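You operate a simulated robot arm through the tools that you are given. There is no shell and no other tool. Be economical: measure what you need, move in short steps, check, and stop when the job is done.

Carry out the task below with a simulated two-armed robot. There is one attempt and no reset: what you move stays moved.

Task
Pick up the filter box labelled "Y725" from the top shelf of the air cabinet with one hand, pass it to the other hand and put it on the right end of the air cabinet top. Set down upright: filter box.

The check looks at the end state, three seconds after you hand in, the way a careful person would. Anything else that was tipped, shoved, dropped, spilled or broken makes it a failure.

Robot
Two 7-joint arms with two-finger parallel grippers on one trunk, on a base that drives. Base frame: it is fixed to the floor where the robot stands at the start and does not move with it; the origin is under the middle of the robot, x ahead of it, y to its left, z up. Lengths are in m, angles in degrees, forces in N, time in s.
The left shoulder is at the start at [0.071, 0.156, 1.355], the right one opposite. Places, roughly: right end of the air cabinet top (25x22 cm) [0.56, 0.18, 0.88]. Payload 3.91 kg a hand.
The tool frame of a hand sits at the grasp point between the pads (the TCP): z along the fingers, y along the line on which they close. The tips reach 0.03 m beyond it. Largest opening 0.11 m; finger width 0.02, thickness 0.01; the body of the gripper, 0.048 by 0.112 m, starts 0.055 m behind the TCP.
Orientation is told as [roll, pitch, yaw] about the base's x, y, z axes, in that order, counted from this pose: with the fingers straight down and closing along the base's y, the tool's x points along the base's -x, its y along +y and its z along -z.

Tools
- The arms move only by the tool nudge_tool. It takes "left_rows", "right_rows" or both (then of equal length, played together; a hand with none holds still); each is one flat list of numbers, 7 for each row, row after row: the shift along the tool's x, y, z in m, then the turn, a rotation vector about the tool's x, y, z in degrees, then the finger opening in m, from 0 to 0.11. In form: [tx, ty, tz, wx, wy, wz, jaw, tx, ty, tz, wx, wy, wz, jaw, ...]. A call has 1 to 12 rows; each row is the pose to reach, as a shift and turn from the pose commanded when the call began, along the tool's axes at that moment. Each row takes 0.2 s and may step no farther than 0.05 m and 8.6 degrees from the row before; otherwise, or with a gripper value out of range, the whole call is refused. A pose out of reach is approached as far as the arm can. The call stops where the force on the tool passes 40 N (or 10 N more than at its start, if that is more) or the arm is blocked; 0.2 s more then pass. Each finger travels about 0.108 m/s and halts on what it meets, pressing with about 30 N; the grip force reading is that of the motor and also rises with nothing between the fingers. The clock runs only during rows and for 0.2 s after the last one: add rows that repeat a pose to give the fingers time. It gives the time, the measured TCP pose, the force on the tool (base axes), the opening and the grip force at its end, in the units of the frame above (readings bear some noise), with the torque about the TCP (base axes, N m) and any sound that the robot's microphone picked up.
- Cameras (640 x 400 px; columns grow to the right, rows downward): "scene" is now at [0.1337, 0.036, 1.6272]; the picture's right is [0.39, -0.92, -0.00], its down [-0.12, -0.05, -0.99] and it looks along [0.91, 0.38, -0.13] (base axes); focal length 214 px, centre (320, 200). "left" rides on the left gripper at [0.072, -0.017, -0.103] in its tool frame; the picture's right is [0.23, 0.97, 0.00], its down [-0.76, 0.18, -0.62] and it looks along [-0.61, 0.14, 0.78] (tool axes); focal length 222 px, centre (320, 200). "right" rides on the right gripper at [0.072, 0.017, -0.103] in its tool frame; the picture's right is [-0.23, 0.97, 0.00], its down [-0.76, -0.18, -0.62] and it looks along [-0.61, -0.14, 0.78] (tool axes); focal length 222 px, centre (320, 200). There is no depth. A picture from a camera that has moved, and an enlarged one, comes with that camera's place and axes in the base frame and with its lens.
- get_image(camera): a new picture of that camera. No time passes.
- lift_body(by): slides the trunk up (or, below 0, down) by that many m; the arms and the scene camera ride with it, the base frame stays. It gives what a move gives, with no picture.
- roll_base(legs): drives the robot by 1 to 6 legs, each [ahead, left, turn to the left] in m, m and degrees, along the robot's own axes; the way and the turn of a leg run together, so that a leg with both is an arc; at most 1.5 m and 180 degrees a leg. The arms and the cameras ride along, it lands a little off, and it stops where it bumps. It gives what a move gives.
- aim_head(pan, tilt): turns the head with the scene camera to pan (to the left, within 86 degrees either way) and tilt (down, from -29 to 69), counted from straight ahead of the robot. It gives what a move gives.
- enlarge(camera, box): a new picture of the part [left, top, right, bottom] of that camera's present view, enlarged. No time passes.
- sign_off(): hands the job in; it is judged then, once.

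Work in short steps. Places have to be worked out from the pictures, the camera data and where the tool is seen: move nearer, look again, correct. Check each grasp and each placing, and mend what went wrong. You have 120 turns and 92 pictures in all, those below and enlarged ones among them. Open the grippers and draw the arms clear of the work before you hand the job in, unless the task says otherwise; then end with one line.

The tools are called after "Call:" as a command line: name --argument value ..., lists and objects as JSON in quotes. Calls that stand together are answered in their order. nudge_tool: Moves the arms, as the interface text tells. Its arguments: {"type":"object","properties":{"left_rows":{"type":"array","items":{"type":"number"}},"right_rows":{"type":"array","items":{"type":"number"}}},"required":[]} The other tools are called the same way: lift_body (by) slides the trunk up or down; roll_base (legs) drives the base; aim_head (pan, tilt) turns the head that bears the scene camera; get_image (camera) takes a picture; enlarge (camera, box) takes an enlarged picture of a part of a camera's view; sign_off () hands the job in.

At the start:

```text
t: 0.0
left_ee_pos: [0.5177, 0.6186, 1.8783]
left_tcp_rot: [0.0, -0.1, 0.0]
left_wrist_force: [0.0, 0.5, 0.6]
left_wrist_torque: [0.02, 0.01, 0.0]
left_width: 0.1099
left_grip_force: 0.1
right_ee_pos: [0.6398, -0.0176, 1.843]
right_tcp_rot: [0.0, 0.1, 0.0]
right_wrist_force: [0.3, -0.4, 0.2]
right_wrist_torque: [-0.02, -0.01, -0.01]
right_width: 0.1101
right_grip_force: 0.0
trunk travel left (down, up): [-0.8, 0.14]
robot x, y, heading: [0.0018, -0.0021, 0.1]
head pan, tilt: [22.7, 7.3]
```

scene: 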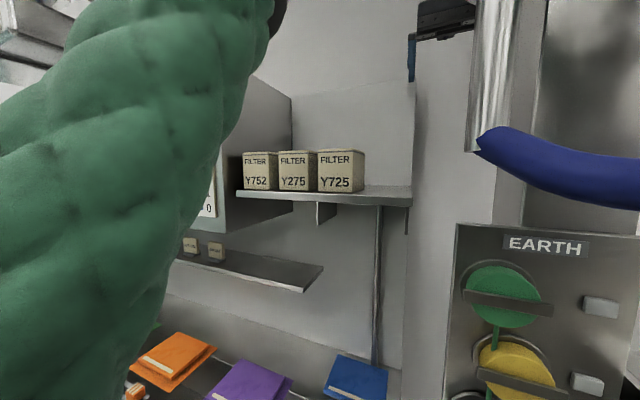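
right: 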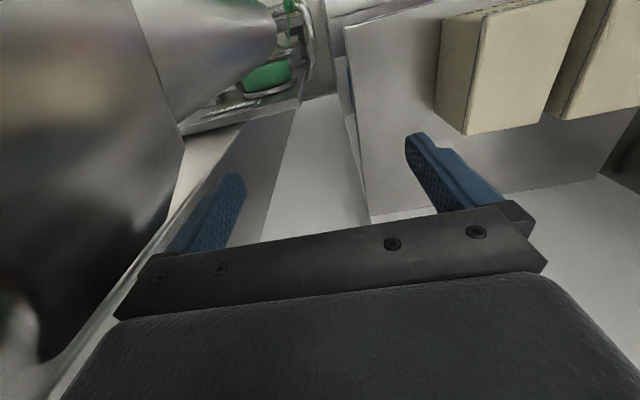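
left: 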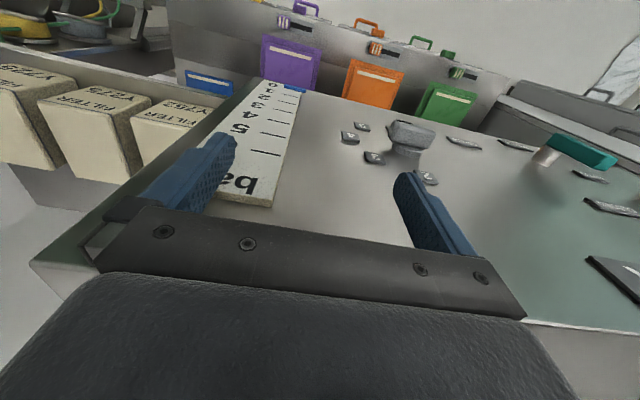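

I start by looking more closely at the boxes and down at the cabinet top.

Call:
enlarge --camera "scene" --box '[220, 120, 420, 245]'

Call:
enlarge --camera "right" --box '[320, 0, 640, 200]'

Call:
aim_head --pan 10 --tilt 45

Call:
get_image --camera "scene"

```text
3.20 times, centred on (320, 182) of scene
camera zoom: at [0.1337, 0.036, 1.6272], right [0.39, -0.92, 0.0], down [-0.12, -0.05, -0.99], along [0.91, 0.38, -0.13], focal length 686 px, centre (320, 256)
```

zoom: 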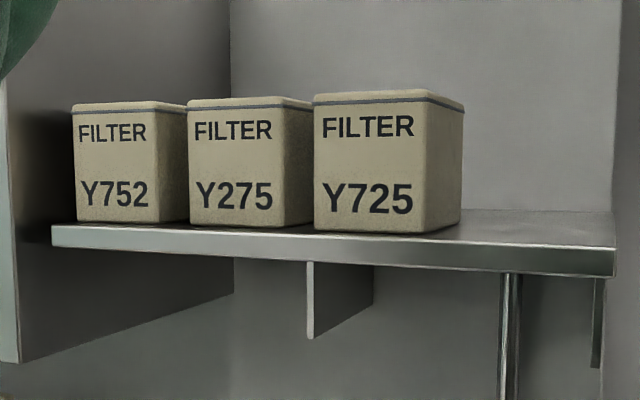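

```text
2.00 times, centred on (480, 100) of right
camera zoom: at [0.569, 0.0, 1.9453], right [0.23, 0.97, 0.0], down [0.76, -0.18, 0.62], along [0.61, -0.14, -0.78], focal length 444 px, centre (0, 400)
```

zoom: 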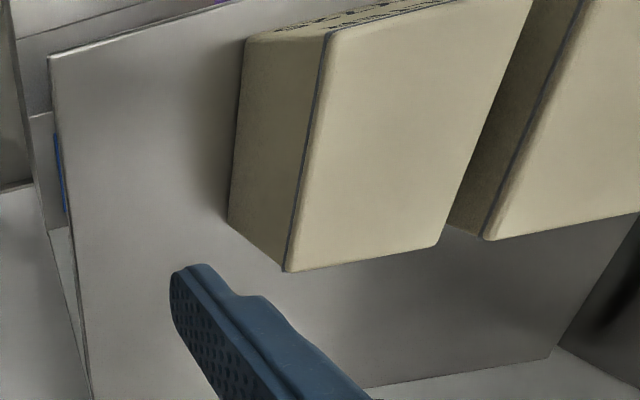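

```text
t: 1.0
left_ee_pos: [0.5174, 0.6186, 1.8777]
left_tcp_rot: [-0.1, 0.0, 0.0]
left_wrist_force: [-0.2, -0.2, -1.3]
left_wrist_torque: [0.02, -0.02, -0.02]
left_width: 0.11
left_grip_force: 0.1
right_ee_pos: [0.6406, -0.0163, 1.8416]
right_tcp_rot: [0.0, 0.0, -0.1]
right_wrist_force: [0.2, 0.1, 0.3]
right_wrist_torque: [-0.02, 0.04, -0.02]
right_width: 0.1101
right_grip_force: 0.1
trunk travel left (down, up): [-0.8, 0.14]
robot x, y, heading: [0.0, 0.0012, 0.1]
head pan, tilt: [10.0, 45.0]
```

```text
86 pictures are left
camera scene: at [0.1285, 0.0144, 1.568], right [0.17, -0.98, 0.0], down [-0.7, -0.12, -0.71], along [0.7, 0.12, -0.71], focal length 214 px, centre (320, 200)
```

scene: 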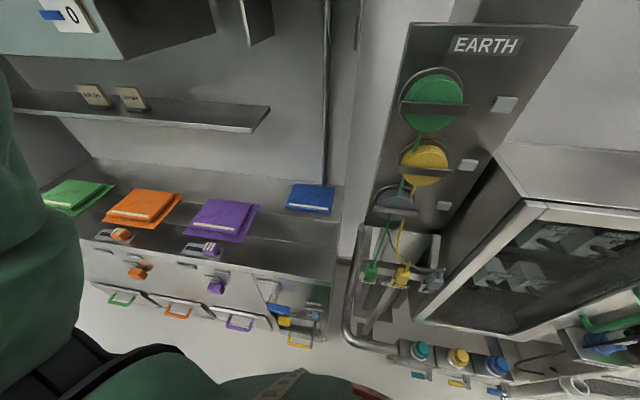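

From two views I judge Y725 to be at x 0.60–0.72, y 0.152–0.239, z 1.58–1.676, about 8.8 cm wide along y. The left hand will grasp it from the front and the right hand will take it from above. First I back away to get room to re-orient.

Call:
roll_base --legs '[[-0.4, 0, 0]]'

Call:
aim_head --pan 15 --tilt 20

Call:
get_image --camera "scene"

```text
t: 3.5
left_ee_pos: [0.1286, 0.6202, 1.8769]
left_tcp_rot: [0.0, 0.2, 0.1]
left_wrist_force: [-0.2, 0.3, -0.7]
left_wrist_torque: [0.0, 0.01, 0.01]
left_width: 0.1101
left_grip_force: 0.1
right_ee_pos: [0.2532, -0.0164, 1.8393]
right_tcp_rot: [0.1, 0.1, 0.1]
right_wrist_force: [0.2, 0.4, -0.5]
right_wrist_torque: [0.03, -0.01, 0.0]
right_width: 0.1098
right_grip_force: 0.1
trunk travel left (down, up): [-0.8, 0.14]
robot x, y, heading: [-0.3897, -0.0014, 0.1]
head pan, tilt: [10.0, 45.0]
```

```text
t: 4.4
left_ee_pos: [0.1244, 0.619, 1.8791]
left_tcp_rot: [0.0, 0.0, 0.0]
left_wrist_force: [0.4, -0.4, 0.7]
left_wrist_torque: [-0.02, -0.01, 0.03]
left_width: 0.1099
left_grip_force: 0.0
right_ee_pos: [0.2504, -0.0162, 1.8425]
right_tcp_rot: [0.0, 0.0, 0.1]
right_wrist_force: [0.0, -0.1, -0.6]
right_wrist_torque: [0.01, -0.01, -0.04]
right_width: 0.1101
right_grip_force: 0.0
trunk travel left (down, up): [-0.8, 0.14]
robot x, y, heading: [-0.3945, -0.0024, 0.1]
head pan, tilt: [15.0, 20.0]
```

```text
85 pictures are left
camera scene: at [-0.2531, 0.0243, 1.6066], right [0.26, -0.97, 0.0], down [-0.33, -0.09, -0.94], along [0.91, 0.24, -0.34], focal length 214 px, centre (320, 200)
```

scene: 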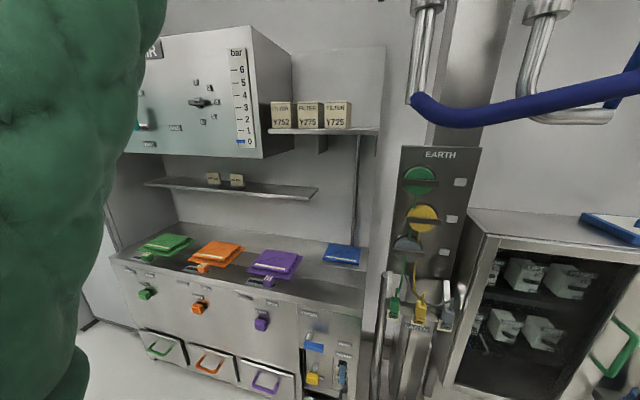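

The cabinet's right end is clear: the blue folder lies behind it, at about x>0.7. I swing the left hand in front of the shelf, pitched to point forward and 25° down, and move the right hand aside.

Call:
nudge_tool --left_rows '[0, -0.035, 0.017, 0, -5.5, 0, 0.11, 0, -0.07, 0.034, 0, -11, 0, 0.11, 0, -0.105, 0.051, 0, -16.5, 0, 0.11, 0, -0.14, 0.068, 0, -22, 0, 0.11, 0, -0.175, 0.085, 0, -27.5, 0, 0.11, 0, -0.21, 0.102, 0, -33, 0, 0.11, 0, -0.245, 0.119, 0, -38.5, 0, 0.11, 0, -0.28, 0.136, 0, -44, 0, 0.11, 0, -0.315, 0.153, 0, -49.5, 0, 0.11, 0, -0.35, 0.17, 0, -55, 0, 0.11, 0, -0.385, 0.187, 0, -60.5, 0, 0.11, 0, -0.42, 0.2, 0, -65, 0, 0.11]' --right_rows '[0, -0.02, 0, 0, 0, 0, 0.11, 0, -0.04, 0, 0, 0, 0, 0.11, 0, -0.06, 0, 0, 0, 0, 0.11, 0, -0.08, 0, 0, 0, 0, 0.11, 0, -0.1, 0, 0, 0, 0, 0.11, 0, -0.12, 0, 0, 0, 0, 0.11, 0, -0.14, 0, 0, 0, 0, 0.11, 0, -0.16, 0, 0, 0, 0, 0.11, 0, -0.18, 0, 0, 0, 0, 0.11, 0, -0.2, 0, 0, 0, 0, 0.11, 0, -0.2, 0, 0, 0, 0, 0.11, 0, -0.2, 0, 0, 0, 0, 0.11]'

Call:
get_image --camera "left"

Call:
get_image --camera "scene"

```text
t: 7.0
left_ee_pos: [0.3279, 0.3536, 1.6933]
left_tcp_rot: [2.9, -63.5, 0.3]
left_wrist_force: [0.1, -0.3, -1.0]
left_wrist_torque: [-0.03, 0.0, 0.03]
left_width: 0.11
left_grip_force: 0.1
left hand out of reach, approached as far as the arm can: row 4, 5, 6, 7, 8, 9, 10, 11, 12
right_ee_pos: [0.254, -0.223, 1.8428]
right_tcp_rot: [0.2, 0.2, 0.0]
right_wrist_force: [-0.3, -0.3, 0.0]
right_wrist_torque: [0.02, 0.02, 0.02]
right_width: 0.1096
right_grip_force: 0.1
trunk travel left (down, up): [-0.8, 0.14]
robot x, y, heading: [-0.39, 0.0009, 0.4]
head pan, tilt: [15.0, 20.0]
```

```text
84 pictures are left
camera left: at [0.2037, 0.3291, 1.6749], right [-0.15, 0.97, -0.18], down [-0.23, 0.14, 0.96], along [0.96, 0.19, 0.2], focal length 222 px, centre (320, 200)
```

left: 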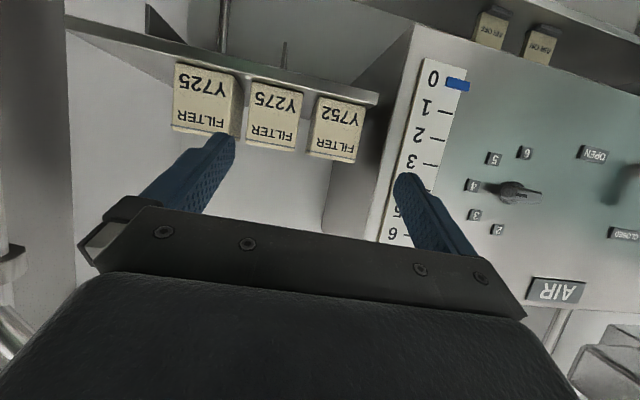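

```text
83 pictures are left
camera scene: at [-0.2496, 0.0201, 1.606], right [0.26, -0.97, 0.0], down [-0.33, -0.09, -0.94], along [0.91, 0.24, -0.34], focal length 214 px, centre (320, 200)
```

scene: 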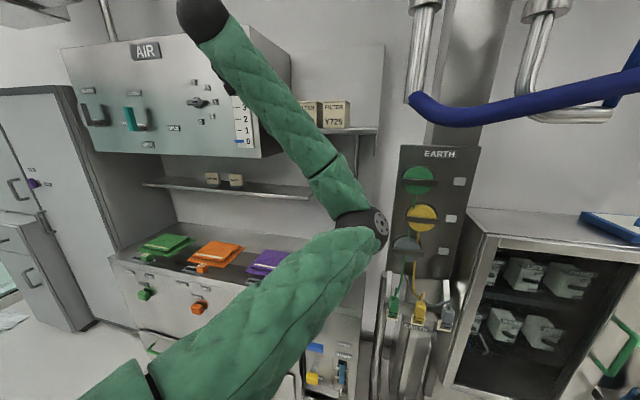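

The left arm stopped short of the target with the elbow crossed inward. I check what it does from here with a small row.

Call:
nudge_tool --left_rows '[0, -0.03, 0, 0, 0, 0, 0.11]'

```text
t: 7.4
left_ee_pos: [0.332, 0.3228, 1.6986]
left_tcp_rot: [3.3, -64.1, 0.3]
left_wrist_force: [-0.6, -0.4, 0.6]
left_wrist_torque: [0.01, 0.01, -0.01]
left_width: 0.1098
left_grip_force: 0.0
left hand out of reach, approached as far as the arm can: row 1
right_ee_pos: [0.2469, -0.2208, 1.8457]
right_tcp_rot: [0.1, -0.1, 0.1]
right_wrist_force: [-1.1, -1.2, 0.5]
right_wrist_torque: [0.04, -0.04, -0.01]
right_width: 0.11
right_grip_force: 0.0
trunk travel left (down, up): [-0.8, 0.14]
robot x, y, heading: [-0.3892, 0.0016, -0.0]
head pan, tilt: [15.0, 20.0]
```

It does move when asked from the current pose; I continue toward y≈0.196.

Call:
nudge_tool --left_rows '[0, -0.03, 0, 0, 0, 0, 0.11, 0, -0.06, 0, 0, 0, 0, 0.11, 0, -0.09, 0, 0, 0, 0, 0.11, 0, -0.125, 0, 0, 0, 0, 0.11]'

Call:
get_image --camera "scene"

Call:
get_image --camera "left"

```text
t: 8.4
left_ee_pos: [0.3656, 0.1995, 1.6936]
left_tcp_rot: [3.1, -64.1, 0.7]
left_wrist_force: [-0.1, -1.0, 0.3]
left_wrist_torque: [-0.03, 0.0, 0.0]
left_width: 0.1102
left_grip_force: 0.0
left hand out of reach, approached as far as the arm can: row 1, 2, 3, 4
right_ee_pos: [0.2524, -0.2178, 1.8424]
right_tcp_rot: [0.0, 0.0, 0.1]
right_wrist_force: [0.0, 0.1, 0.1]
right_wrist_torque: [-0.01, -0.01, 0.02]
right_width: 0.1101
right_grip_force: 0.1
trunk travel left (down, up): [-0.8, 0.14]
robot x, y, heading: [-0.3931, -0.0038, -0.0]
head pan, tilt: [15.0, 20.0]
```

```text
82 pictures are left
camera scene: at [-0.2505, 0.024, 1.6064], right [0.26, -0.97, 0.0], down [-0.33, -0.09, -0.94], along [0.91, 0.25, -0.34], focal length 214 px, centre (320, 200)
```

scene: 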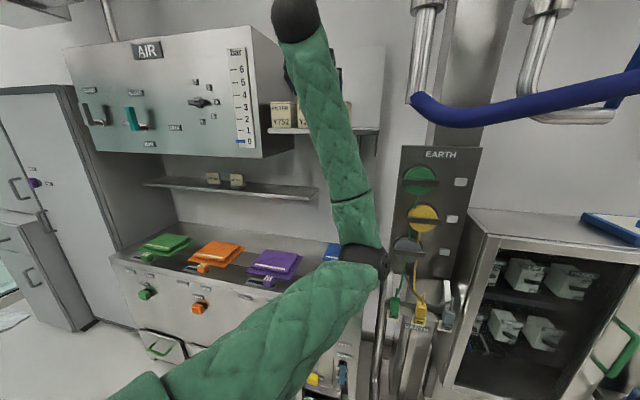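

```text
81 pictures are left
camera left: at [0.242, 0.1748, 1.6731], right [-0.15, 0.97, -0.18], down [-0.24, 0.14, 0.96], along [0.96, 0.19, 0.21], focal length 222 px, centre (320, 200)
```

left: 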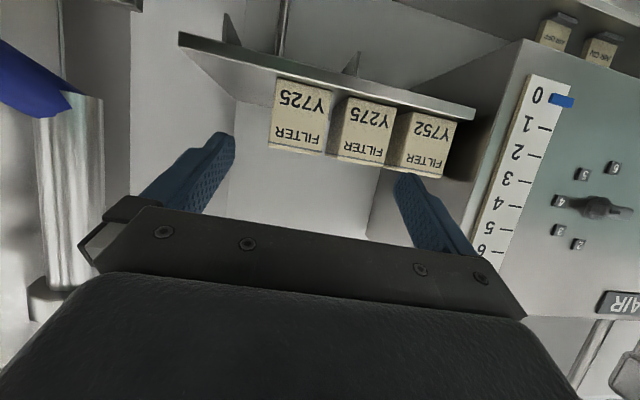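

The left camera confirms the box (front centre ≈ (0.602, 0.192, 1.626)). I correct the small roll and yaw error, then drive closer and look again.

Call:
nudge_tool --left_rows '[0, 0, 0, 3.7, 0, 0.3, 0.104, 0, 0, 0, 3.7, 0, 0.3, 0.104]'

Call:
roll_base --legs '[[0.15, 0, 0]]'

Call:
get_image --camera "left"

```text
t: 9.0
left_ee_pos: [0.3791, 0.2014, 1.6924]
left_tcp_rot: [-0.3, -63.8, -0.1]
left_wrist_force: [-0.3, 0.5, -0.5]
left_wrist_torque: [0.0, -0.03, 0.01]
left_width: 0.1039
left_grip_force: 0.1
left hand out of reach, approached as far as the arm can: row 1, 2
right_ee_pos: [0.2527, -0.2176, 1.8431]
right_tcp_rot: [0.0, 0.0, 0.2]
right_wrist_force: [-0.1, -0.1, -0.4]
right_wrist_torque: [0.02, 0.01, 0.0]
right_width: 0.11
right_grip_force: 0.1
trunk travel left (down, up): [-0.8, 0.14]
robot x, y, heading: [-0.3911, -0.0002, 0.2]
head pan, tilt: [15.0, 20.0]
```

```text
t: 10.3
left_ee_pos: [0.5232, 0.2002, 1.6924]
left_tcp_rot: [-0.3, -63.9, -0.2]
left_wrist_force: [-0.8, 0.1, -0.2]
left_wrist_torque: [0.01, -0.03, -0.02]
left_width: 0.1042
left_grip_force: 0.0
right_ee_pos: [0.3953, -0.2184, 1.844]
right_tcp_rot: [0.0, -0.1, 0.0]
right_wrist_force: [-0.8, 0.0, 0.8]
right_wrist_torque: [-0.01, -0.03, -0.02]
right_width: 0.1098
right_grip_force: 0.1
trunk travel left (down, up): [-0.8, 0.14]
robot x, y, heading: [-0.2403, 0.0004, 0.0]
head pan, tilt: [15.0, 20.0]
```

```text
80 pictures are left
camera left: at [0.3984, 0.1825, 1.6738], right [-0.09, 0.97, -0.21], down [-0.23, 0.18, 0.96], along [0.97, 0.14, 0.2], focal length 222 px, centre (320, 200)
```

left: 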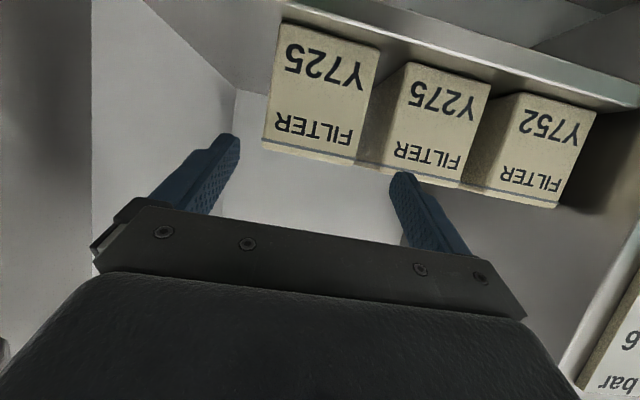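

Box front edges are at y 0.1536–0.237 and the neighbour starts at 0.26, so I use a jaw of 0.096 centred on y=0.195. I advance partway along the tool axis and check.

Call:
nudge_tool --left_rows '[0.003, -0.005, 0.02, 0, 0, 0, 0.096, 0.005, -0.005, 0.04, 0, 0, 0, 0.096, 0.007, -0.005, 0.055, 0, 0, 0, 0.096, 0.007, -0.005, 0.055, 0, 0, 0, 0.096]'

Call:
get_image --camera "left"

```text
t: 11.3
left_ee_pos: [0.5719, 0.1927, 1.6601]
left_tcp_rot: [-0.2, -63.9, -0.1]
left_wrist_force: [0.1, 0.1, 0.9]
left_wrist_torque: [0.03, 0.0, 0.02]
left_width: 0.0958
left_grip_force: 0.0
right_ee_pos: [0.3985, -0.218, 1.8439]
right_tcp_rot: [0.0, 0.0, 0.0]
right_wrist_force: [-0.6, 0.0, -0.8]
right_wrist_torque: [0.01, -0.03, -0.01]
right_width: 0.1099
right_grip_force: 0.1
trunk travel left (down, up): [-0.8, 0.14]
robot x, y, heading: [-0.2467, 0.0003, -0.1]
head pan, tilt: [15.0, 20.0]
```

```text
79 pictures are left
camera left: at [0.4472, 0.1757, 1.6404], right [-0.09, 0.97, -0.21], down [-0.22, 0.18, 0.96], along [0.97, 0.14, 0.2], focal length 222 px, centre (320, 200)
```

left: 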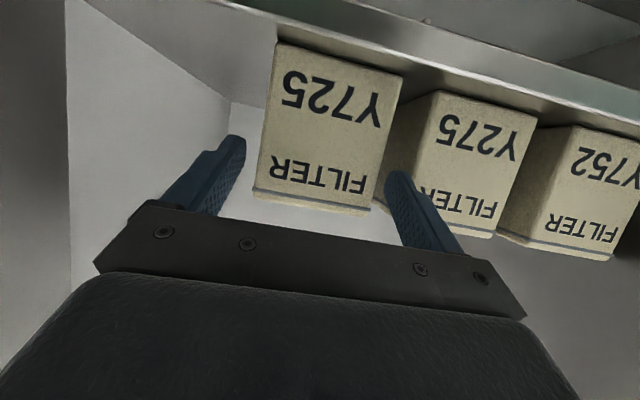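

Fingers are at the front plane, nearly centred. I shift 2.5 mm to the left, go in the rest of the way, and pause before closing.

Call:
nudge_tool --left_rows '[0, 0.0025, 0.0, 0, 0, 0, 0.096, 0.001, 0.0025, 0.02, 0, 0, 0, 0.096, 0.001, 0.0025, 0.035, 0, 0, 0, 0.096, 0.002, 0.0025, 0.05, 0, 0, 0, 0.096, 0.002, 0.0025, 0.066, 0, 0, 0, 0.096]'

Call:
get_image --camera "left"

```text
t: 12.5
left_ee_pos: [0.6302, 0.1972, 1.6307]
left_tcp_rot: [-0.3, -63.9, -0.3]
left_wrist_force: [0.5, -1.0, -0.2]
left_wrist_torque: [-0.03, 0.03, 0.0]
left_width: 0.0958
left_grip_force: 0.0
right_ee_pos: [0.3988, -0.218, 1.8448]
right_tcp_rot: [0.0, 0.0, 0.1]
right_wrist_force: [-0.5, 0.3, -0.1]
right_wrist_torque: [0.01, -0.01, 0.0]
right_width: 0.1099
right_grip_force: 0.1
trunk travel left (down, up): [-0.8, 0.14]
robot x, y, heading: [-0.2418, -0.0032, -0.0]
head pan, tilt: [15.0, 20.0]
```

```text
78 pictures are left
camera left: at [0.5061, 0.1794, 1.611], right [-0.09, 0.97, -0.21], down [-0.22, 0.18, 0.96], along [0.97, 0.14, 0.2], focal length 222 px, centre (320, 200)
```

left: 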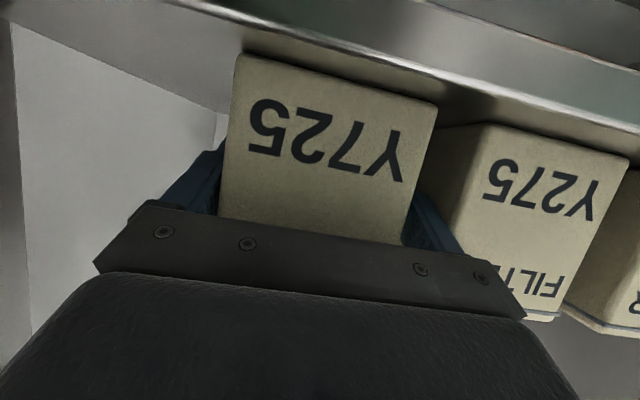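

The box sits between the fingers with no contact force, so I close the jaw.

Call:
nudge_tool --left_rows '[0, 0, 0, 0, 0, 0, 0.08, 0, 0, 0, 0, 0, 0, 0.06, 0, 0, 0, 0, 0, 0, 0.06, 0, 0, 0, 0, 0, 0, 0.06]'

```text
t: 13.5
left_ee_pos: [0.6308, 0.196, 1.6305]
left_tcp_rot: [-0.3, -63.9, -0.1]
left_wrist_force: [-0.8, -1.0, 0.0]
left_wrist_torque: [0.02, 0.04, 0.0]
left_width: 0.085
left_grip_force: 30.1
right_ee_pos: [0.3996, -0.2167, 1.8434]
right_tcp_rot: [0.0, 0.0, 0.0]
right_wrist_force: [-0.2, -0.7, -0.4]
right_wrist_torque: [0.05, 0.0, 0.01]
right_width: 0.1102
right_grip_force: 0.1
trunk travel left (down, up): [-0.8, 0.14]
robot x, y, heading: [-0.2448, 0.0048, 0.0]
head pan, tilt: [15.0, 20.0]
```

It is gripped (width 0.085, 30 N). I lift a little with the trunk and look.

Call:
lift_body --by 0.06

Call:
get_image --camera "left"

```text
t: 14.5
left_ee_pos: [0.6308, 0.196, 1.6897]
left_tcp_rot: [-0.2, -63.9, -0.2]
left_wrist_force: [0.0, 0.2, -3.2]
left_wrist_torque: [-0.03, 0.08, -0.03]
left_width: 0.0848
left_grip_force: 30.0
right_ee_pos: [0.4002, -0.2188, 1.9022]
right_tcp_rot: [0.0, 0.1, -0.1]
right_wrist_force: [0.5, 1.2, -0.8]
right_wrist_torque: [0.0, 0.01, 0.02]
right_width: 0.1097
right_grip_force: 0.1
trunk travel left (down, up): [-0.86, 0.08]
robot x, y, heading: [-0.2442, -0.0006, 0.2]
head pan, tilt: [15.0, 20.0]
```

```text
77 pictures are left
camera left: at [0.5061, 0.1793, 1.6708], right [-0.09, 0.97, -0.21], down [-0.22, 0.18, 0.96], along [0.97, 0.14, 0.2], focal length 222 px, centre (320, 200)
```

left: 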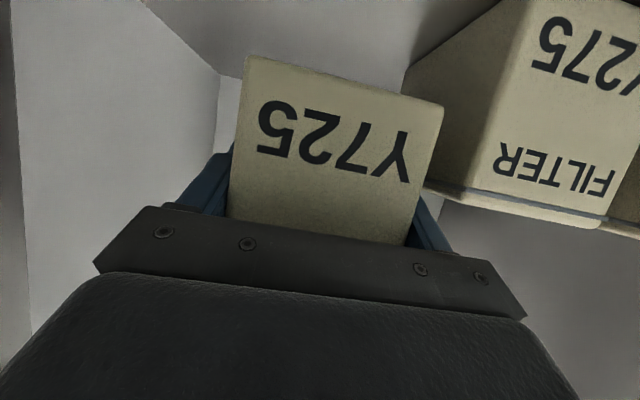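

The box is lifted cleanly. I back away from the shelf for the handover.

Call:
roll_base --legs '[[-0.55, 0, 0]]'

Call:
aim_head --pan 10 --tilt 15

Call:
get_image --camera "scene"

```text
t: 17.1
left_ee_pos: [0.1907, 0.1959, 1.6958]
left_tcp_rot: [-0.6, -64.3, 0.0]
left_wrist_force: [-1.2, 0.1, -1.7]
left_wrist_torque: [0.01, 0.09, 0.0]
left_width: 0.085
left_grip_force: 29.8
right_ee_pos: [-0.0436, -0.2186, 1.9084]
right_tcp_rot: [0.0, -0.5, 0.0]
right_wrist_force: [-0.4, 0.6, 0.9]
right_wrist_torque: [-0.02, -0.09, -0.04]
right_width: 0.1101
right_grip_force: 0.0
trunk travel left (down, up): [-0.86, 0.08]
robot x, y, heading: [-0.6763, -0.0022, -0.3]
head pan, tilt: [15.0, 20.0]
stopped in leg 1: the robot was blocked; the commanded pose is now the measured one
```

```text
t: 17.8
left_ee_pos: [0.194, 0.194, 1.6943]
left_tcp_rot: [-0.3, -64.2, -0.1]
left_wrist_force: [-1.7, -1.2, -2.6]
left_wrist_torque: [0.01, 0.1, 0.01]
left_width: 0.085
left_grip_force: 30.0
right_ee_pos: [-0.041, -0.2178, 1.9062]
right_tcp_rot: [0.0, -0.2, 0.0]
right_wrist_force: [-0.1, 0.0, 0.3]
right_wrist_torque: [0.02, -0.06, 0.0]
right_width: 0.11
right_grip_force: 0.2
trunk travel left (down, up): [-0.86, 0.08]
robot x, y, heading: [-0.6752, -0.0018, -0.1]
head pan, tilt: [10.0, 15.0]
```

```text
76 pictures are left
camera scene: at [-0.5377, 0.0158, 1.6751], right [0.17, -0.98, 0.0], down [-0.25, -0.04, -0.97], along [0.95, 0.17, -0.26], focal length 214 px, centre (320, 200)
```

scene: 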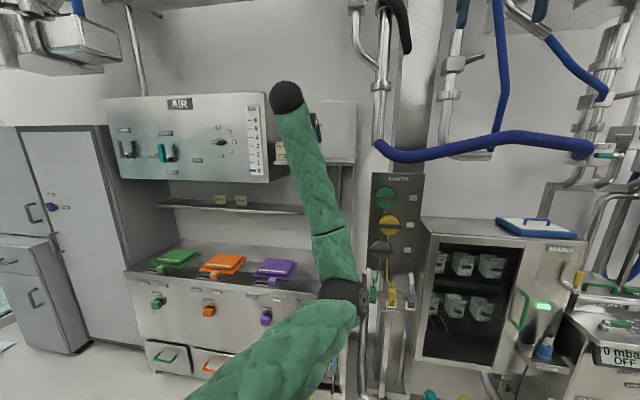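

The base bumped something behind. I ease forward and look to both sides to see what it was.

Call:
roll_base --legs '[[0.06, 0, 0]]'

Call:
aim_head --pan 86 --tilt 35

Call:
get_image --camera "scene"

Call:
aim_head --pan -86 --tilt 35

Call:
get_image --camera "scene"

```text
t: 18.8
left_ee_pos: [0.2371, 0.1892, 1.7036]
left_tcp_rot: [-0.2, -64.9, -0.6]
left_wrist_force: [-2.0, -0.3, -2.6]
left_wrist_torque: [0.03, 0.08, 0.03]
left_width: 0.0848
left_grip_force: 29.8
right_ee_pos: [0.0011, -0.2236, 1.9144]
right_tcp_rot: [0.1, -0.9, -0.3]
right_wrist_force: [-2.4, 0.1, 1.2]
right_wrist_torque: [0.02, -0.13, 0.01]
right_width: 0.1101
right_grip_force: 0.0
trunk travel left (down, up): [-0.86, 0.08]
robot x, y, heading: [-0.6119, -0.0007, -0.4]
head pan, tilt: [10.0, 15.0]
```

```text
t: 20.3
left_ee_pos: [0.2544, 0.1906, 1.6933]
left_tcp_rot: [-0.3, -64.2, -0.6]
left_wrist_force: [-0.4, -0.1, -3.2]
left_wrist_torque: [-0.01, 0.09, -0.01]
left_width: 0.085
left_grip_force: 30.7
right_ee_pos: [0.0199, -0.2236, 1.9071]
right_tcp_rot: [0.2, -0.4, -0.3]
right_wrist_force: [-0.3, 0.5, 0.1]
right_wrist_torque: [-0.01, 0.01, 0.01]
right_width: 0.1101
right_grip_force: 0.0
trunk travel left (down, up): [-0.86, 0.08]
robot x, y, heading: [-0.6149, -0.0027, -0.3]
head pan, tilt: [85.9, 35.0]
```

```text
75 pictures are left
camera scene: at [-0.5585, 0.0865, 1.6427], right [1.0, -0.08, 0.0], down [-0.05, -0.57, -0.82], along [0.06, 0.82, -0.57], focal length 214 px, centre (320, 200)
```

scene: 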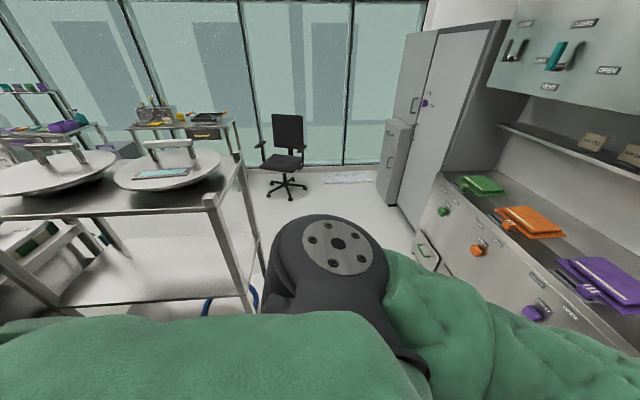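

```text
t: 22.9
left_ee_pos: [0.2549, 0.1907, 1.6936]
left_tcp_rot: [-0.2, -64.2, -0.5]
left_wrist_force: [-0.9, 0.6, -2.9]
left_wrist_torque: [0.01, 0.09, 0.0]
left_width: 0.0848
left_grip_force: 30.0
right_ee_pos: [0.0187, -0.2227, 1.9073]
right_tcp_rot: [0.1, -0.3, -0.3]
right_wrist_force: [-0.2, -0.7, 0.5]
right_wrist_torque: [-0.02, -0.02, -0.05]
right_width: 0.1098
right_grip_force: 0.1
trunk travel left (down, up): [-0.86, 0.08]
robot x, y, heading: [-0.6171, 0.0006, -0.6]
head pan, tilt: [-85.9, 35.0]
```

```text
74 pictures are left
camera scene: at [-0.5597, -0.0893, 1.6427], right [-1.0, -0.07, 0.0], down [-0.04, 0.57, -0.82], along [0.05, -0.82, -0.57], focal length 214 px, centre (320, 200)
```

scene: 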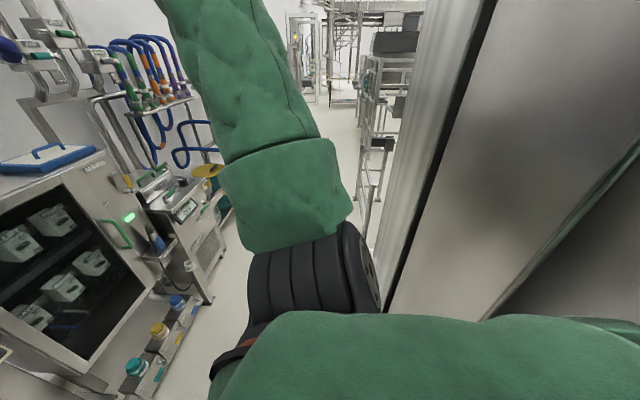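

What's behind is fixed furniture (a large column and a bench), with nothing visibly displaced. Now I lower and retract the left hand so that the right hand can reach it from above.

Call:
nudge_tool --left_rows '[0.035, 0, -0.004, 0, 0, 0, 0.06, 0.07, 0, -0.008, 0, 0, 0, 0.06, 0.105, 0, -0.012, 0, 0, 0, 0.06, 0.14, 0, -0.016, 0, 0, 0, 0.06, 0.175, 0, -0.02, 0, 0, 0, 0.06, 0.21, 0, -0.024, 0, 0, 0, 0.06]'

Call:
aim_head --pan 10 --tilt 25

Call:
get_image --camera "scene"

```text
t: 24.3
left_ee_pos: [0.1414, 0.203, 1.5333]
left_tcp_rot: [0.5, -65.7, -0.1]
left_wrist_force: [-0.4, -0.6, -2.8]
left_wrist_torque: [0.0, 0.08, -0.01]
left_width: 0.0846
left_grip_force: 30.2
right_ee_pos: [0.0185, -0.2209, 1.9067]
right_tcp_rot: [0.0, -0.3, -0.3]
right_wrist_force: [-0.5, -0.5, 0.7]
right_wrist_torque: [-0.03, 0.01, 0.0]
right_width: 0.11
right_grip_force: 0.1
trunk travel left (down, up): [-0.86, 0.08]
robot x, y, heading: [-0.6161, -0.0031, -0.5]
head pan, tilt: [-85.9, 35.0]
```

```text
t: 26.0
left_ee_pos: [0.1419, 0.2008, 1.5282]
left_tcp_rot: [1.6, -65.2, -1.2]
left_wrist_force: [0.9, 1.1, -2.3]
left_wrist_torque: [0.0, 0.08, 0.02]
left_width: 0.0852
left_grip_force: 30.5
right_ee_pos: [0.0191, -0.2215, 1.9078]
right_tcp_rot: [0.1, -0.2, -0.3]
right_wrist_force: [0.2, 0.0, -0.5]
right_wrist_torque: [-0.02, 0.01, -0.01]
right_width: 0.1101
right_grip_force: 0.1
trunk travel left (down, up): [-0.86, 0.08]
robot x, y, heading: [-0.6145, 0.0026, -0.1]
head pan, tilt: [10.0, 25.0]
```

```text
73 pictures are left
camera scene: at [-0.475, 0.0142, 1.6584], right [0.17, -0.99, 0.0], down [-0.42, -0.07, -0.91], along [0.89, 0.15, -0.42], focal length 214 px, centre (320, 200)
```

scene: 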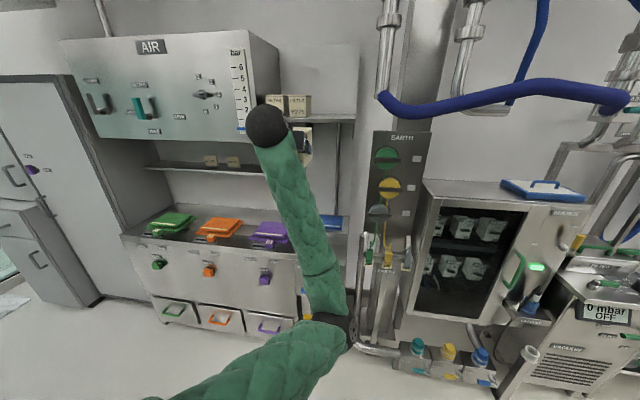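

Good progress with orientation kept; I continue down and back.

Call:
nudge_tool --left_rows '[0.035, 0, -0.008, 0, 0, 0, 0.06, 0.07, 0, -0.016, 0, 0, 0, 0.06, 0.105, 0, -0.024, 0, 0, 0, 0.06, 0.14, 0, -0.032, 0, 0, 0, 0.06, 0.175, 0, -0.04, 0, 0, 0, 0.06, 0.21, 0, -0.048, 0, 0, 0, 0.06, 0.24, 0, -0.056, 0, 0, 0, 0.06, 0.27, 0, -0.06, 0, 0, 0, 0.06]'

Call:
get_image --camera "scene"

```text
t: 26.8
left_ee_pos: [0.0717, 0.2139, 1.549]
left_tcp_rot: [2.9, -74.2, -1.3]
left_wrist_force: [0.0, -0.1, -3.5]
left_wrist_torque: [0.0, 0.09, -0.02]
left_width: 0.0852
left_grip_force: 30.3
right_ee_pos: [0.0181, -0.2231, 1.9082]
right_tcp_rot: [0.1, -0.4, -0.2]
right_wrist_force: [-1.0, 0.6, -1.0]
right_wrist_torque: [0.02, 0.0, -0.01]
right_width: 0.1098
right_grip_force: 0.0
trunk travel left (down, up): [-0.86, 0.08]
robot x, y, heading: [-0.6155, -0.0002, -0.1]
head pan, tilt: [10.0, 25.0]
stopped in row 3 (left hand): the arm was blocked; the commanded pose is now the measured one
```

```text
72 pictures are left
camera scene: at [-0.4756, 0.0136, 1.6585], right [0.17, -0.99, 0.0], down [-0.42, -0.07, -0.91], along [0.89, 0.15, -0.42], focal length 214 px, centre (320, 200)
```

scene: 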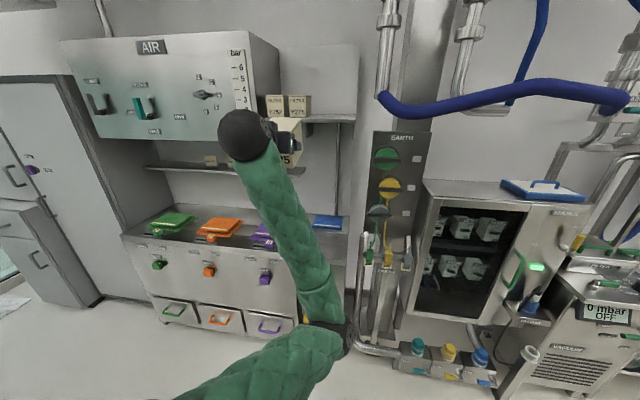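

The fold hit a limit (elbow or wrist). A lower, more extended pose should be easier, so I move the left hand forward-down and inward, restoring its pitch.

Call:
nudge_tool --left_rows '[0.01, -0.01, 0.035, 0.2, 1, 0, 0.06, 0.031, -0.02, 0.06, 0.4, 2, 0, 0.06, 0.062, -0.03, 0.08, 0.6, 3, 0, 0.06, 0.093, -0.04, 0.1, 0.8, 4, 0, 0.06, 0.124, -0.05, 0.12, 1, 5, 0, 0.06, 0.155, -0.06, 0.135, 1.2, 6, 0, 0.06, 0.186, -0.07, 0.15, 1.4, 7, 0, 0.06, 0.217, -0.08, 0.165, 1.6, 8, 0, 0.06, 0.248, -0.09, 0.175, 1.7, 9, 0, 0.06, 0.279, -0.1, 0.185, 1.7, 10, 0, 0.06, 0.309, -0.1, 0.193, 1.7, 10, 0, 0.06]'

Call:
get_image --camera "scene"

```text
t: 27.7
left_ee_pos: [0.1209, 0.2044, 1.5718]
left_tcp_rot: [6.9, -81.0, -3.9]
left_wrist_force: [-0.1, 0.1, -2.6]
left_wrist_torque: [0.04, 0.06, 0.01]
left_width: 0.085
left_grip_force: 29.8
right_ee_pos: [0.0185, -0.2235, 1.9074]
right_tcp_rot: [0.1, -0.4, -0.3]
right_wrist_force: [-0.6, 0.4, -0.9]
right_wrist_torque: [0.02, 0.02, 0.0]
right_width: 0.1102
right_grip_force: 0.0
trunk travel left (down, up): [-0.86, 0.08]
robot x, y, heading: [-0.6158, -0.0036, -0.4]
head pan, tilt: [10.0, 25.0]
stopped in row 4 (left hand): the arm was blocked; the commanded pose is now the measured one
```

```text
71 pictures are left
camera scene: at [-0.4748, 0.0139, 1.6585], right [0.17, -0.99, 0.0], down [-0.42, -0.07, -0.91], along [0.89, 0.15, -0.42], focal length 214 px, centre (320, 200)
```

scene: 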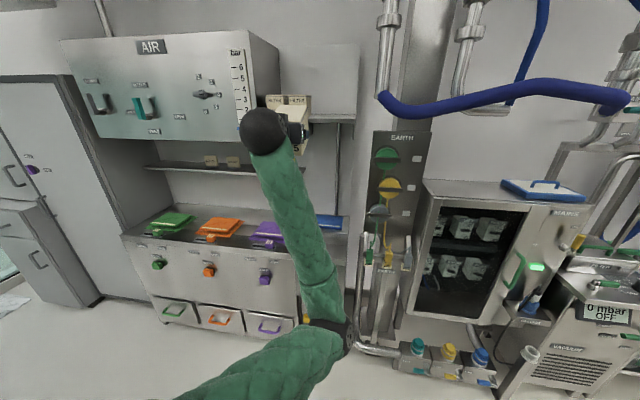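

The wrist's flexion is limited in this arm shape, so the hand cannot go lower. I return to the good pose near x_rel 0.78, z 1.57 with pitch −65 and bring the right hand over there instead.

Call:
nudge_tool --left_rows '[-0.02, 0, 0.02, 0, 0, 0, 0.06, -0.04, 0, 0.04, 1, 3, 0, 0.06, -0.06, 0, 0.06, 2, 7, 0, 0.06, -0.07, 0, 0.07, 3, 11, -0.5, 0.06, -0.07, 0, 0.07, 3, 15, -0.6, 0.06, -0.07, 0, 0.07, 3, 15, -0.6, 0.06]'

```text
t: 29.1
left_ee_pos: [0.2015, 0.2056, 1.6288]
left_tcp_rot: [-1.2, -65.8, 1.2]
left_wrist_force: [-0.4, -0.5, -2.4]
left_wrist_torque: [0.0, 0.03, -0.02]
left_width: 0.0849
left_grip_force: 30.3
right_ee_pos: [0.0196, -0.2218, 1.9073]
right_tcp_rot: [0.1, -0.4, -0.4]
right_wrist_force: [-0.2, 0.3, -0.6]
right_wrist_torque: [0.01, -0.02, 0.01]
right_width: 0.1102
right_grip_force: 0.1
trunk travel left (down, up): [-0.86, 0.08]
robot x, y, heading: [-0.6129, -0.0026, -0.5]
head pan, tilt: [10.0, 25.0]
```

Orientation is restored. I shift the left hand to the robot's centre line and a bit lower, in range of the right arm.

Call:
nudge_tool --left_rows '[0.01, -0.03, 0, 0, 0, 0, 0.06, 0.02, -0.06, 0, 0, 0, 0, 0.06, 0.03, -0.09, -0.003, 0, 0, 0, 0.06, 0.045, -0.12, -0.005, 0, 0, 0, 0.06, 0.058, -0.14, -0.007, 0, 0, 0, 0.06, 0.058, -0.14, -0.007, 0, 0, 0, 0.06]'

Call:
get_image --camera "scene"

Call:
get_image --camera "right"

```text
t: 30.5
left_ee_pos: [0.1731, 0.0701, 1.5808]
left_tcp_rot: [-0.3, -65.9, 0.1]
left_wrist_force: [-0.2, 0.7, -3.2]
left_wrist_torque: [-0.02, 0.06, -0.01]
left_width: 0.0851
left_grip_force: 29.7
left hand out of reach, approached as far as the arm can: row 5, 6
right_ee_pos: [0.0193, -0.2221, 1.9067]
right_tcp_rot: [0.1, -0.3, -0.3]
right_wrist_force: [-0.1, -0.6, -0.9]
right_wrist_torque: [0.0, -0.01, -0.03]
right_width: 0.1099
right_grip_force: 0.0
trunk travel left (down, up): [-0.86, 0.08]
robot x, y, heading: [-0.6128, -0.0016, 0.1]
head pan, tilt: [10.0, 25.0]
```

```text
70 pictures are left
camera scene: at [-0.4747, 0.0147, 1.6584], right [0.17, -0.99, 0.0], down [-0.42, -0.07, -0.91], along [0.89, 0.15, -0.42], focal length 214 px, centre (320, 200)
```

scene: 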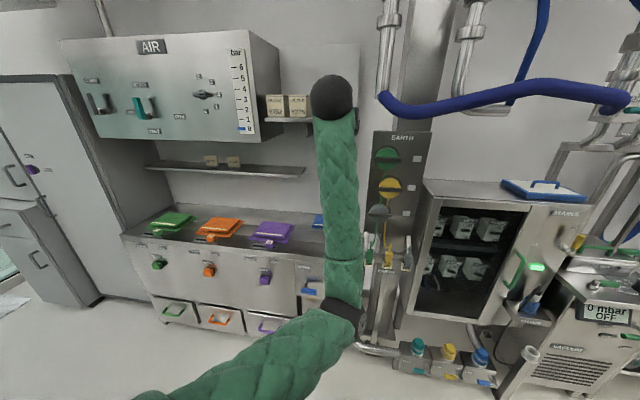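

```text
69 pictures are left
camera right: at [-0.0528, -0.2044, 2.0105], right [0.23, 0.97, 0.0], down [0.76, -0.18, 0.63], along [0.61, -0.14, -0.78], focal length 222 px, centre (320, 200)
```

right: 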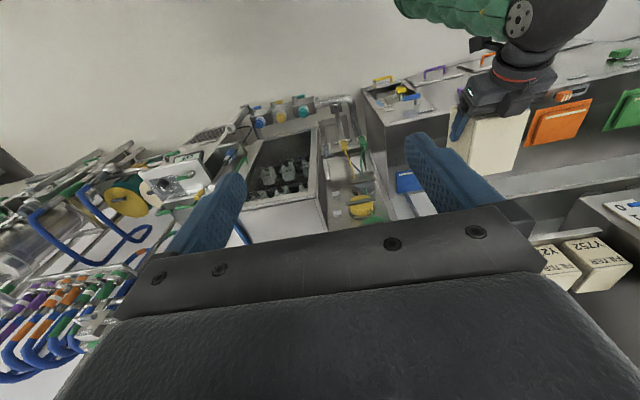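

The right camera shows the box clear in the left hand. I bring the right hand alongside, to about (0.22, −0.11, 1.75).

Call:
nudge_tool --right_rows '[-0.03, 0.01, 0.02, 0, 0, 0, 0.11, -0.06, 0.02, 0.04, 0, 0, 0, 0.11, -0.09, 0.03, 0.06, 0, 0, 0, 0.11, -0.12, 0.05, 0.08, 0, 0, 0, 0.11, -0.15, 0.07, 0.1, 0, 0, 0, 0.11, -0.18, 0.09, 0.13, 0, 0, 0, 0.11, -0.2, 0.11, 0.16, 0, 0, 0, 0.11]'

Call:
get_image --camera "right"

```text
t: 32.1
left_ee_pos: [0.1761, 0.0707, 1.5799]
left_tcp_rot: [-0.5, -65.7, 0.2]
left_wrist_force: [0.4, 0.4, -2.8]
left_wrist_torque: [0.01, 0.11, -0.03]
left_width: 0.0849
left_grip_force: 30.2
right_ee_pos: [0.224, -0.1136, 1.7471]
right_tcp_rot: [0.1, -0.2, -0.3]
right_wrist_force: [0.3, 0.1, -1.0]
right_wrist_torque: [0.0, 0.06, -0.01]
right_width: 0.1099
right_grip_force: 0.0
trunk travel left (down, up): [-0.86, 0.08]
robot x, y, heading: [-0.614, -0.0018, -0.4]
head pan, tilt: [10.0, 25.0]
```

```text
68 pictures are left
camera right: at [0.1524, -0.0964, 1.8511], right [0.23, 0.97, 0.0], down [0.76, -0.18, 0.63], along [0.61, -0.14, -0.78], focal length 222 px, centre (320, 200)
```

right: 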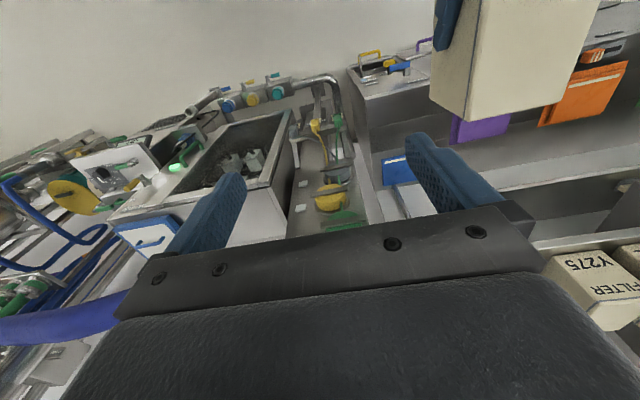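

Box top back corners compute to (0.264, 0.030) and (0.265, 0.115), matching the expectation. I move over it at TCP z≈1.69 (tips clearing the top at 1.627) and look.

Call:
nudge_tool --right_rows '[-0.003, 0.035, 0.02, 0, 0, 0, 0.11, -0.006, 0.07, 0.035, 0, 0, 0, 0.11, -0.01, 0.105, 0.045, 0, 0, 0, 0.11, -0.01, 0.14, 0.055, 0, 0, 0, 0.11, -0.01, 0.17, 0.057, 0, 0, 0, 0.11, -0.01, 0.186, 0.057, 0, 0, 0.3, 0.11, -0.01, 0.186, 0.057, 0, 0, 0.3, 0.11]'

Call:
get_image --camera "right"

Call:
get_image --camera "scene"

```text
t: 33.7
left_ee_pos: [0.1729, 0.0693, 1.581]
left_tcp_rot: [-0.3, -66.0, 0.2]
left_wrist_force: [-0.4, -0.3, -3.1]
left_wrist_torque: [0.02, 0.09, -0.03]
left_width: 0.085
left_grip_force: 30.3
right_ee_pos: [0.2331, 0.0703, 1.6934]
right_tcp_rot: [0.0, -0.2, -0.6]
right_wrist_force: [-0.6, 0.6, 0.7]
right_wrist_torque: [-0.01, -0.01, 0.01]
right_width: 0.1102
right_grip_force: 0.1
trunk travel left (down, up): [-0.86, 0.08]
robot x, y, heading: [-0.6172, -0.0011, -0.3]
head pan, tilt: [10.0, 25.0]
```

```text
67 pictures are left
camera right: at [0.1603, 0.0889, 1.7971], right [0.24, 0.97, 0.0], down [0.76, -0.19, 0.63], along [0.61, -0.15, -0.78], focal length 222 px, centre (320, 200)
```

right: 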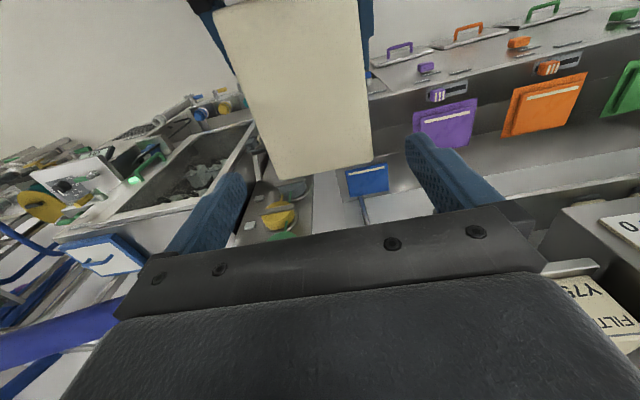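

```text
66 pictures are left
camera scene: at [-0.4745, 0.0135, 1.6584], right [0.17, -0.99, 0.0], down [-0.42, -0.07, -0.91], along [0.89, 0.15, -0.42], focal length 214 px, centre (320, 200)
```

scene: 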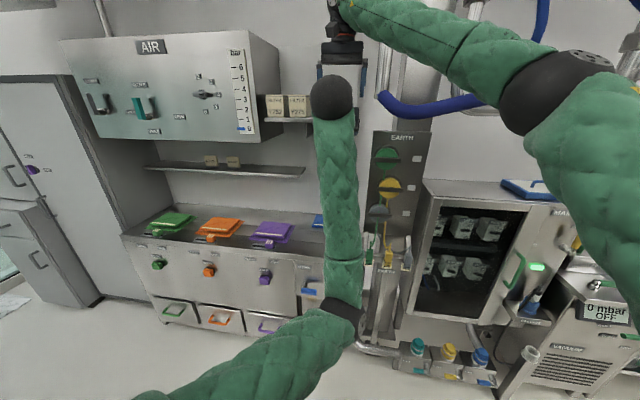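

The hand is aligned (box y 0.025–0.111, TCP y 0.070). I descend 0.10 with the jaw fully open.

Call:
nudge_tool --right_rows '[0, -0.002, 0.02, 0, 0, 0, 0.11, 0, -0.002, 0.04, 0, 0, 0, 0.11, 0, -0.002, 0.06, 0, 0, 0, 0.11, 0, -0.002, 0.075, 0, 0, 0, 0.11, 0, -0.002, 0.09, 0, 0, 0, 0.11, 0, -0.002, 0.1, 0, 0, 0, 0.11, 0, -0.002, 0.1, 0, 0, 0, 0.11]'

Call:
get_image --camera "right"

Call:
get_image --camera "left"

```text
t: 35.3
left_ee_pos: [0.1724, 0.0711, 1.5799]
left_tcp_rot: [-0.3, -65.8, 0.1]
left_wrist_force: [-0.5, -0.1, -3.2]
left_wrist_torque: [0.05, 0.11, -0.02]
left_width: 0.0848
left_grip_force: 30.1
right_ee_pos: [0.2312, 0.0708, 1.5913]
right_tcp_rot: [0.1, -0.3, -0.6]
right_wrist_force: [-0.3, 0.4, 0.7]
right_wrist_torque: [0.03, 0.02, -0.01]
right_width: 0.1101
right_grip_force: 0.0
trunk travel left (down, up): [-0.86, 0.08]
robot x, y, heading: [-0.6159, -0.0001, -0.4]
head pan, tilt: [10.0, 25.0]
```

```text
65 pictures are left
camera right: at [0.1598, 0.0887, 1.6943], right [0.24, 0.97, 0.0], down [0.76, -0.19, 0.63], along [0.61, -0.15, -0.78], focal length 222 px, centre (320, 200)
```

right: 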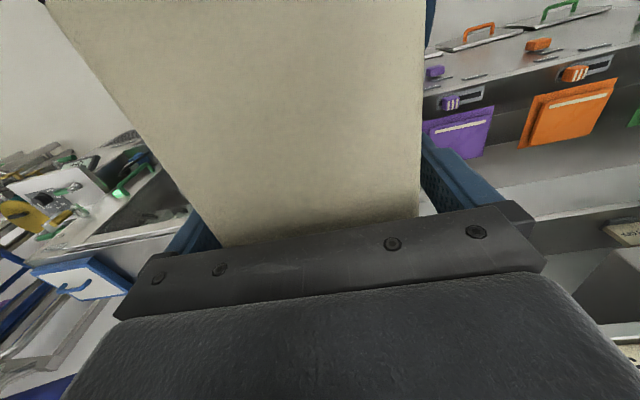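

```text
64 pictures are left
camera left: at [0.0483, 0.0523, 1.5573], right [-0.09, 0.97, -0.21], down [-0.26, 0.18, 0.95], along [0.96, 0.14, 0.23], focal length 222 px, centre (320, 200)
```

left: 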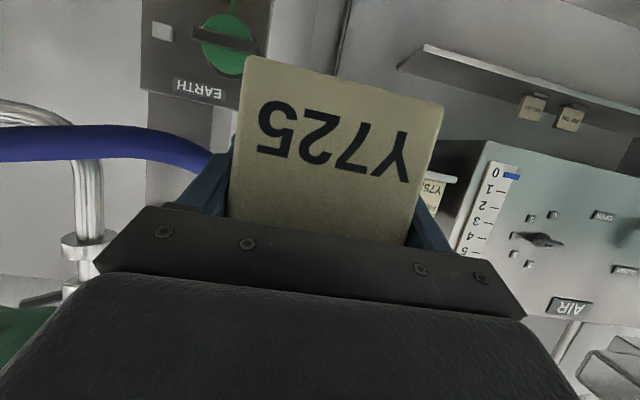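

The box is between the right fingers without contact, so I close the right jaw.

Call:
nudge_tool --right_rows '[0, 0, 0, 0, 0, 0, 0.09, 0, 0, 0, 0, 0, 0, 0.07, 0, 0, 0, 0, 0, 0, 0.06, 0, 0, 0, 0, 0, 0, 0.06, 0, 0, 0, 0, 0, 0, 0.06]'

```text
t: 36.5
left_ee_pos: [0.1718, 0.0709, 1.5808]
left_tcp_rot: [-0.2, -65.9, 0.2]
left_wrist_force: [2.5, 9.4, -0.7]
left_wrist_torque: [0.67, 0.03, 0.15]
left_width: 0.0849
left_grip_force: 30.3
right_ee_pos: [0.2324, 0.0702, 1.5906]
right_tcp_rot: [0.2, -0.3, -0.6]
right_wrist_force: [-1.9, -10.1, -0.2]
right_wrist_torque: [-0.78, -0.07, 0.4]
right_width: 0.0846
right_grip_force: 29.0
trunk travel left (down, up): [-0.86, 0.08]
robot x, y, heading: [-0.6166, -0.002, -0.1]
head pan, tilt: [10.0, 25.0]
```

Both hands hold it. I open the left jaw while the right holds, then check the right hand's load.

Call:
nudge_tool --left_rows '[0, 0, 0, 0, 0, 0, 0.09, 0, 0, 0, 0, 0, 0, 0.11, 0, 0, 0, 0, 0, 0, 0.11]'

Call:
get_image --camera "left"

```text
t: 37.3
left_ee_pos: [0.1718, 0.0708, 1.5806]
left_tcp_rot: [-0.3, -65.9, 0.2]
left_wrist_force: [-0.2, -0.7, -1.1]
left_wrist_torque: [0.0, -0.01, 0.01]
left_width: 0.1101
left_grip_force: 0.0
right_ee_pos: [0.2333, 0.0709, 1.5906]
right_tcp_rot: [0.1, -0.3, -0.6]
right_wrist_force: [-1.0, 0.2, 0.3]
right_wrist_torque: [0.03, -0.09, 0.0]
right_width: 0.0847
right_grip_force: 30.0
trunk travel left (down, up): [-0.86, 0.08]
robot x, y, heading: [-0.6143, -0.0051, -0.3]
head pan, tilt: [10.0, 25.0]
```

```text
63 pictures are left
camera left: at [0.0485, 0.0523, 1.5572], right [-0.09, 0.97, -0.21], down [-0.26, 0.18, 0.95], along [0.96, 0.14, 0.23], focal length 222 px, centre (320, 200)
```

left: 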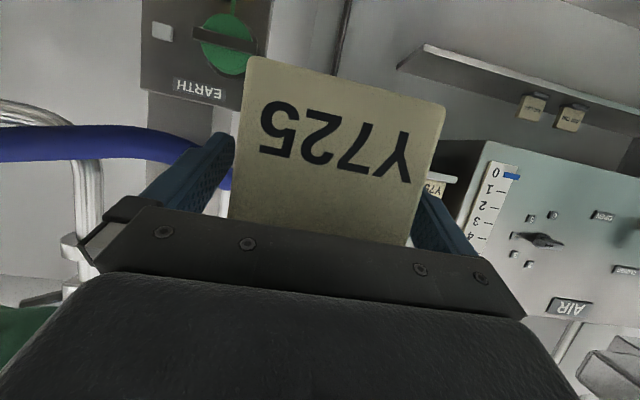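

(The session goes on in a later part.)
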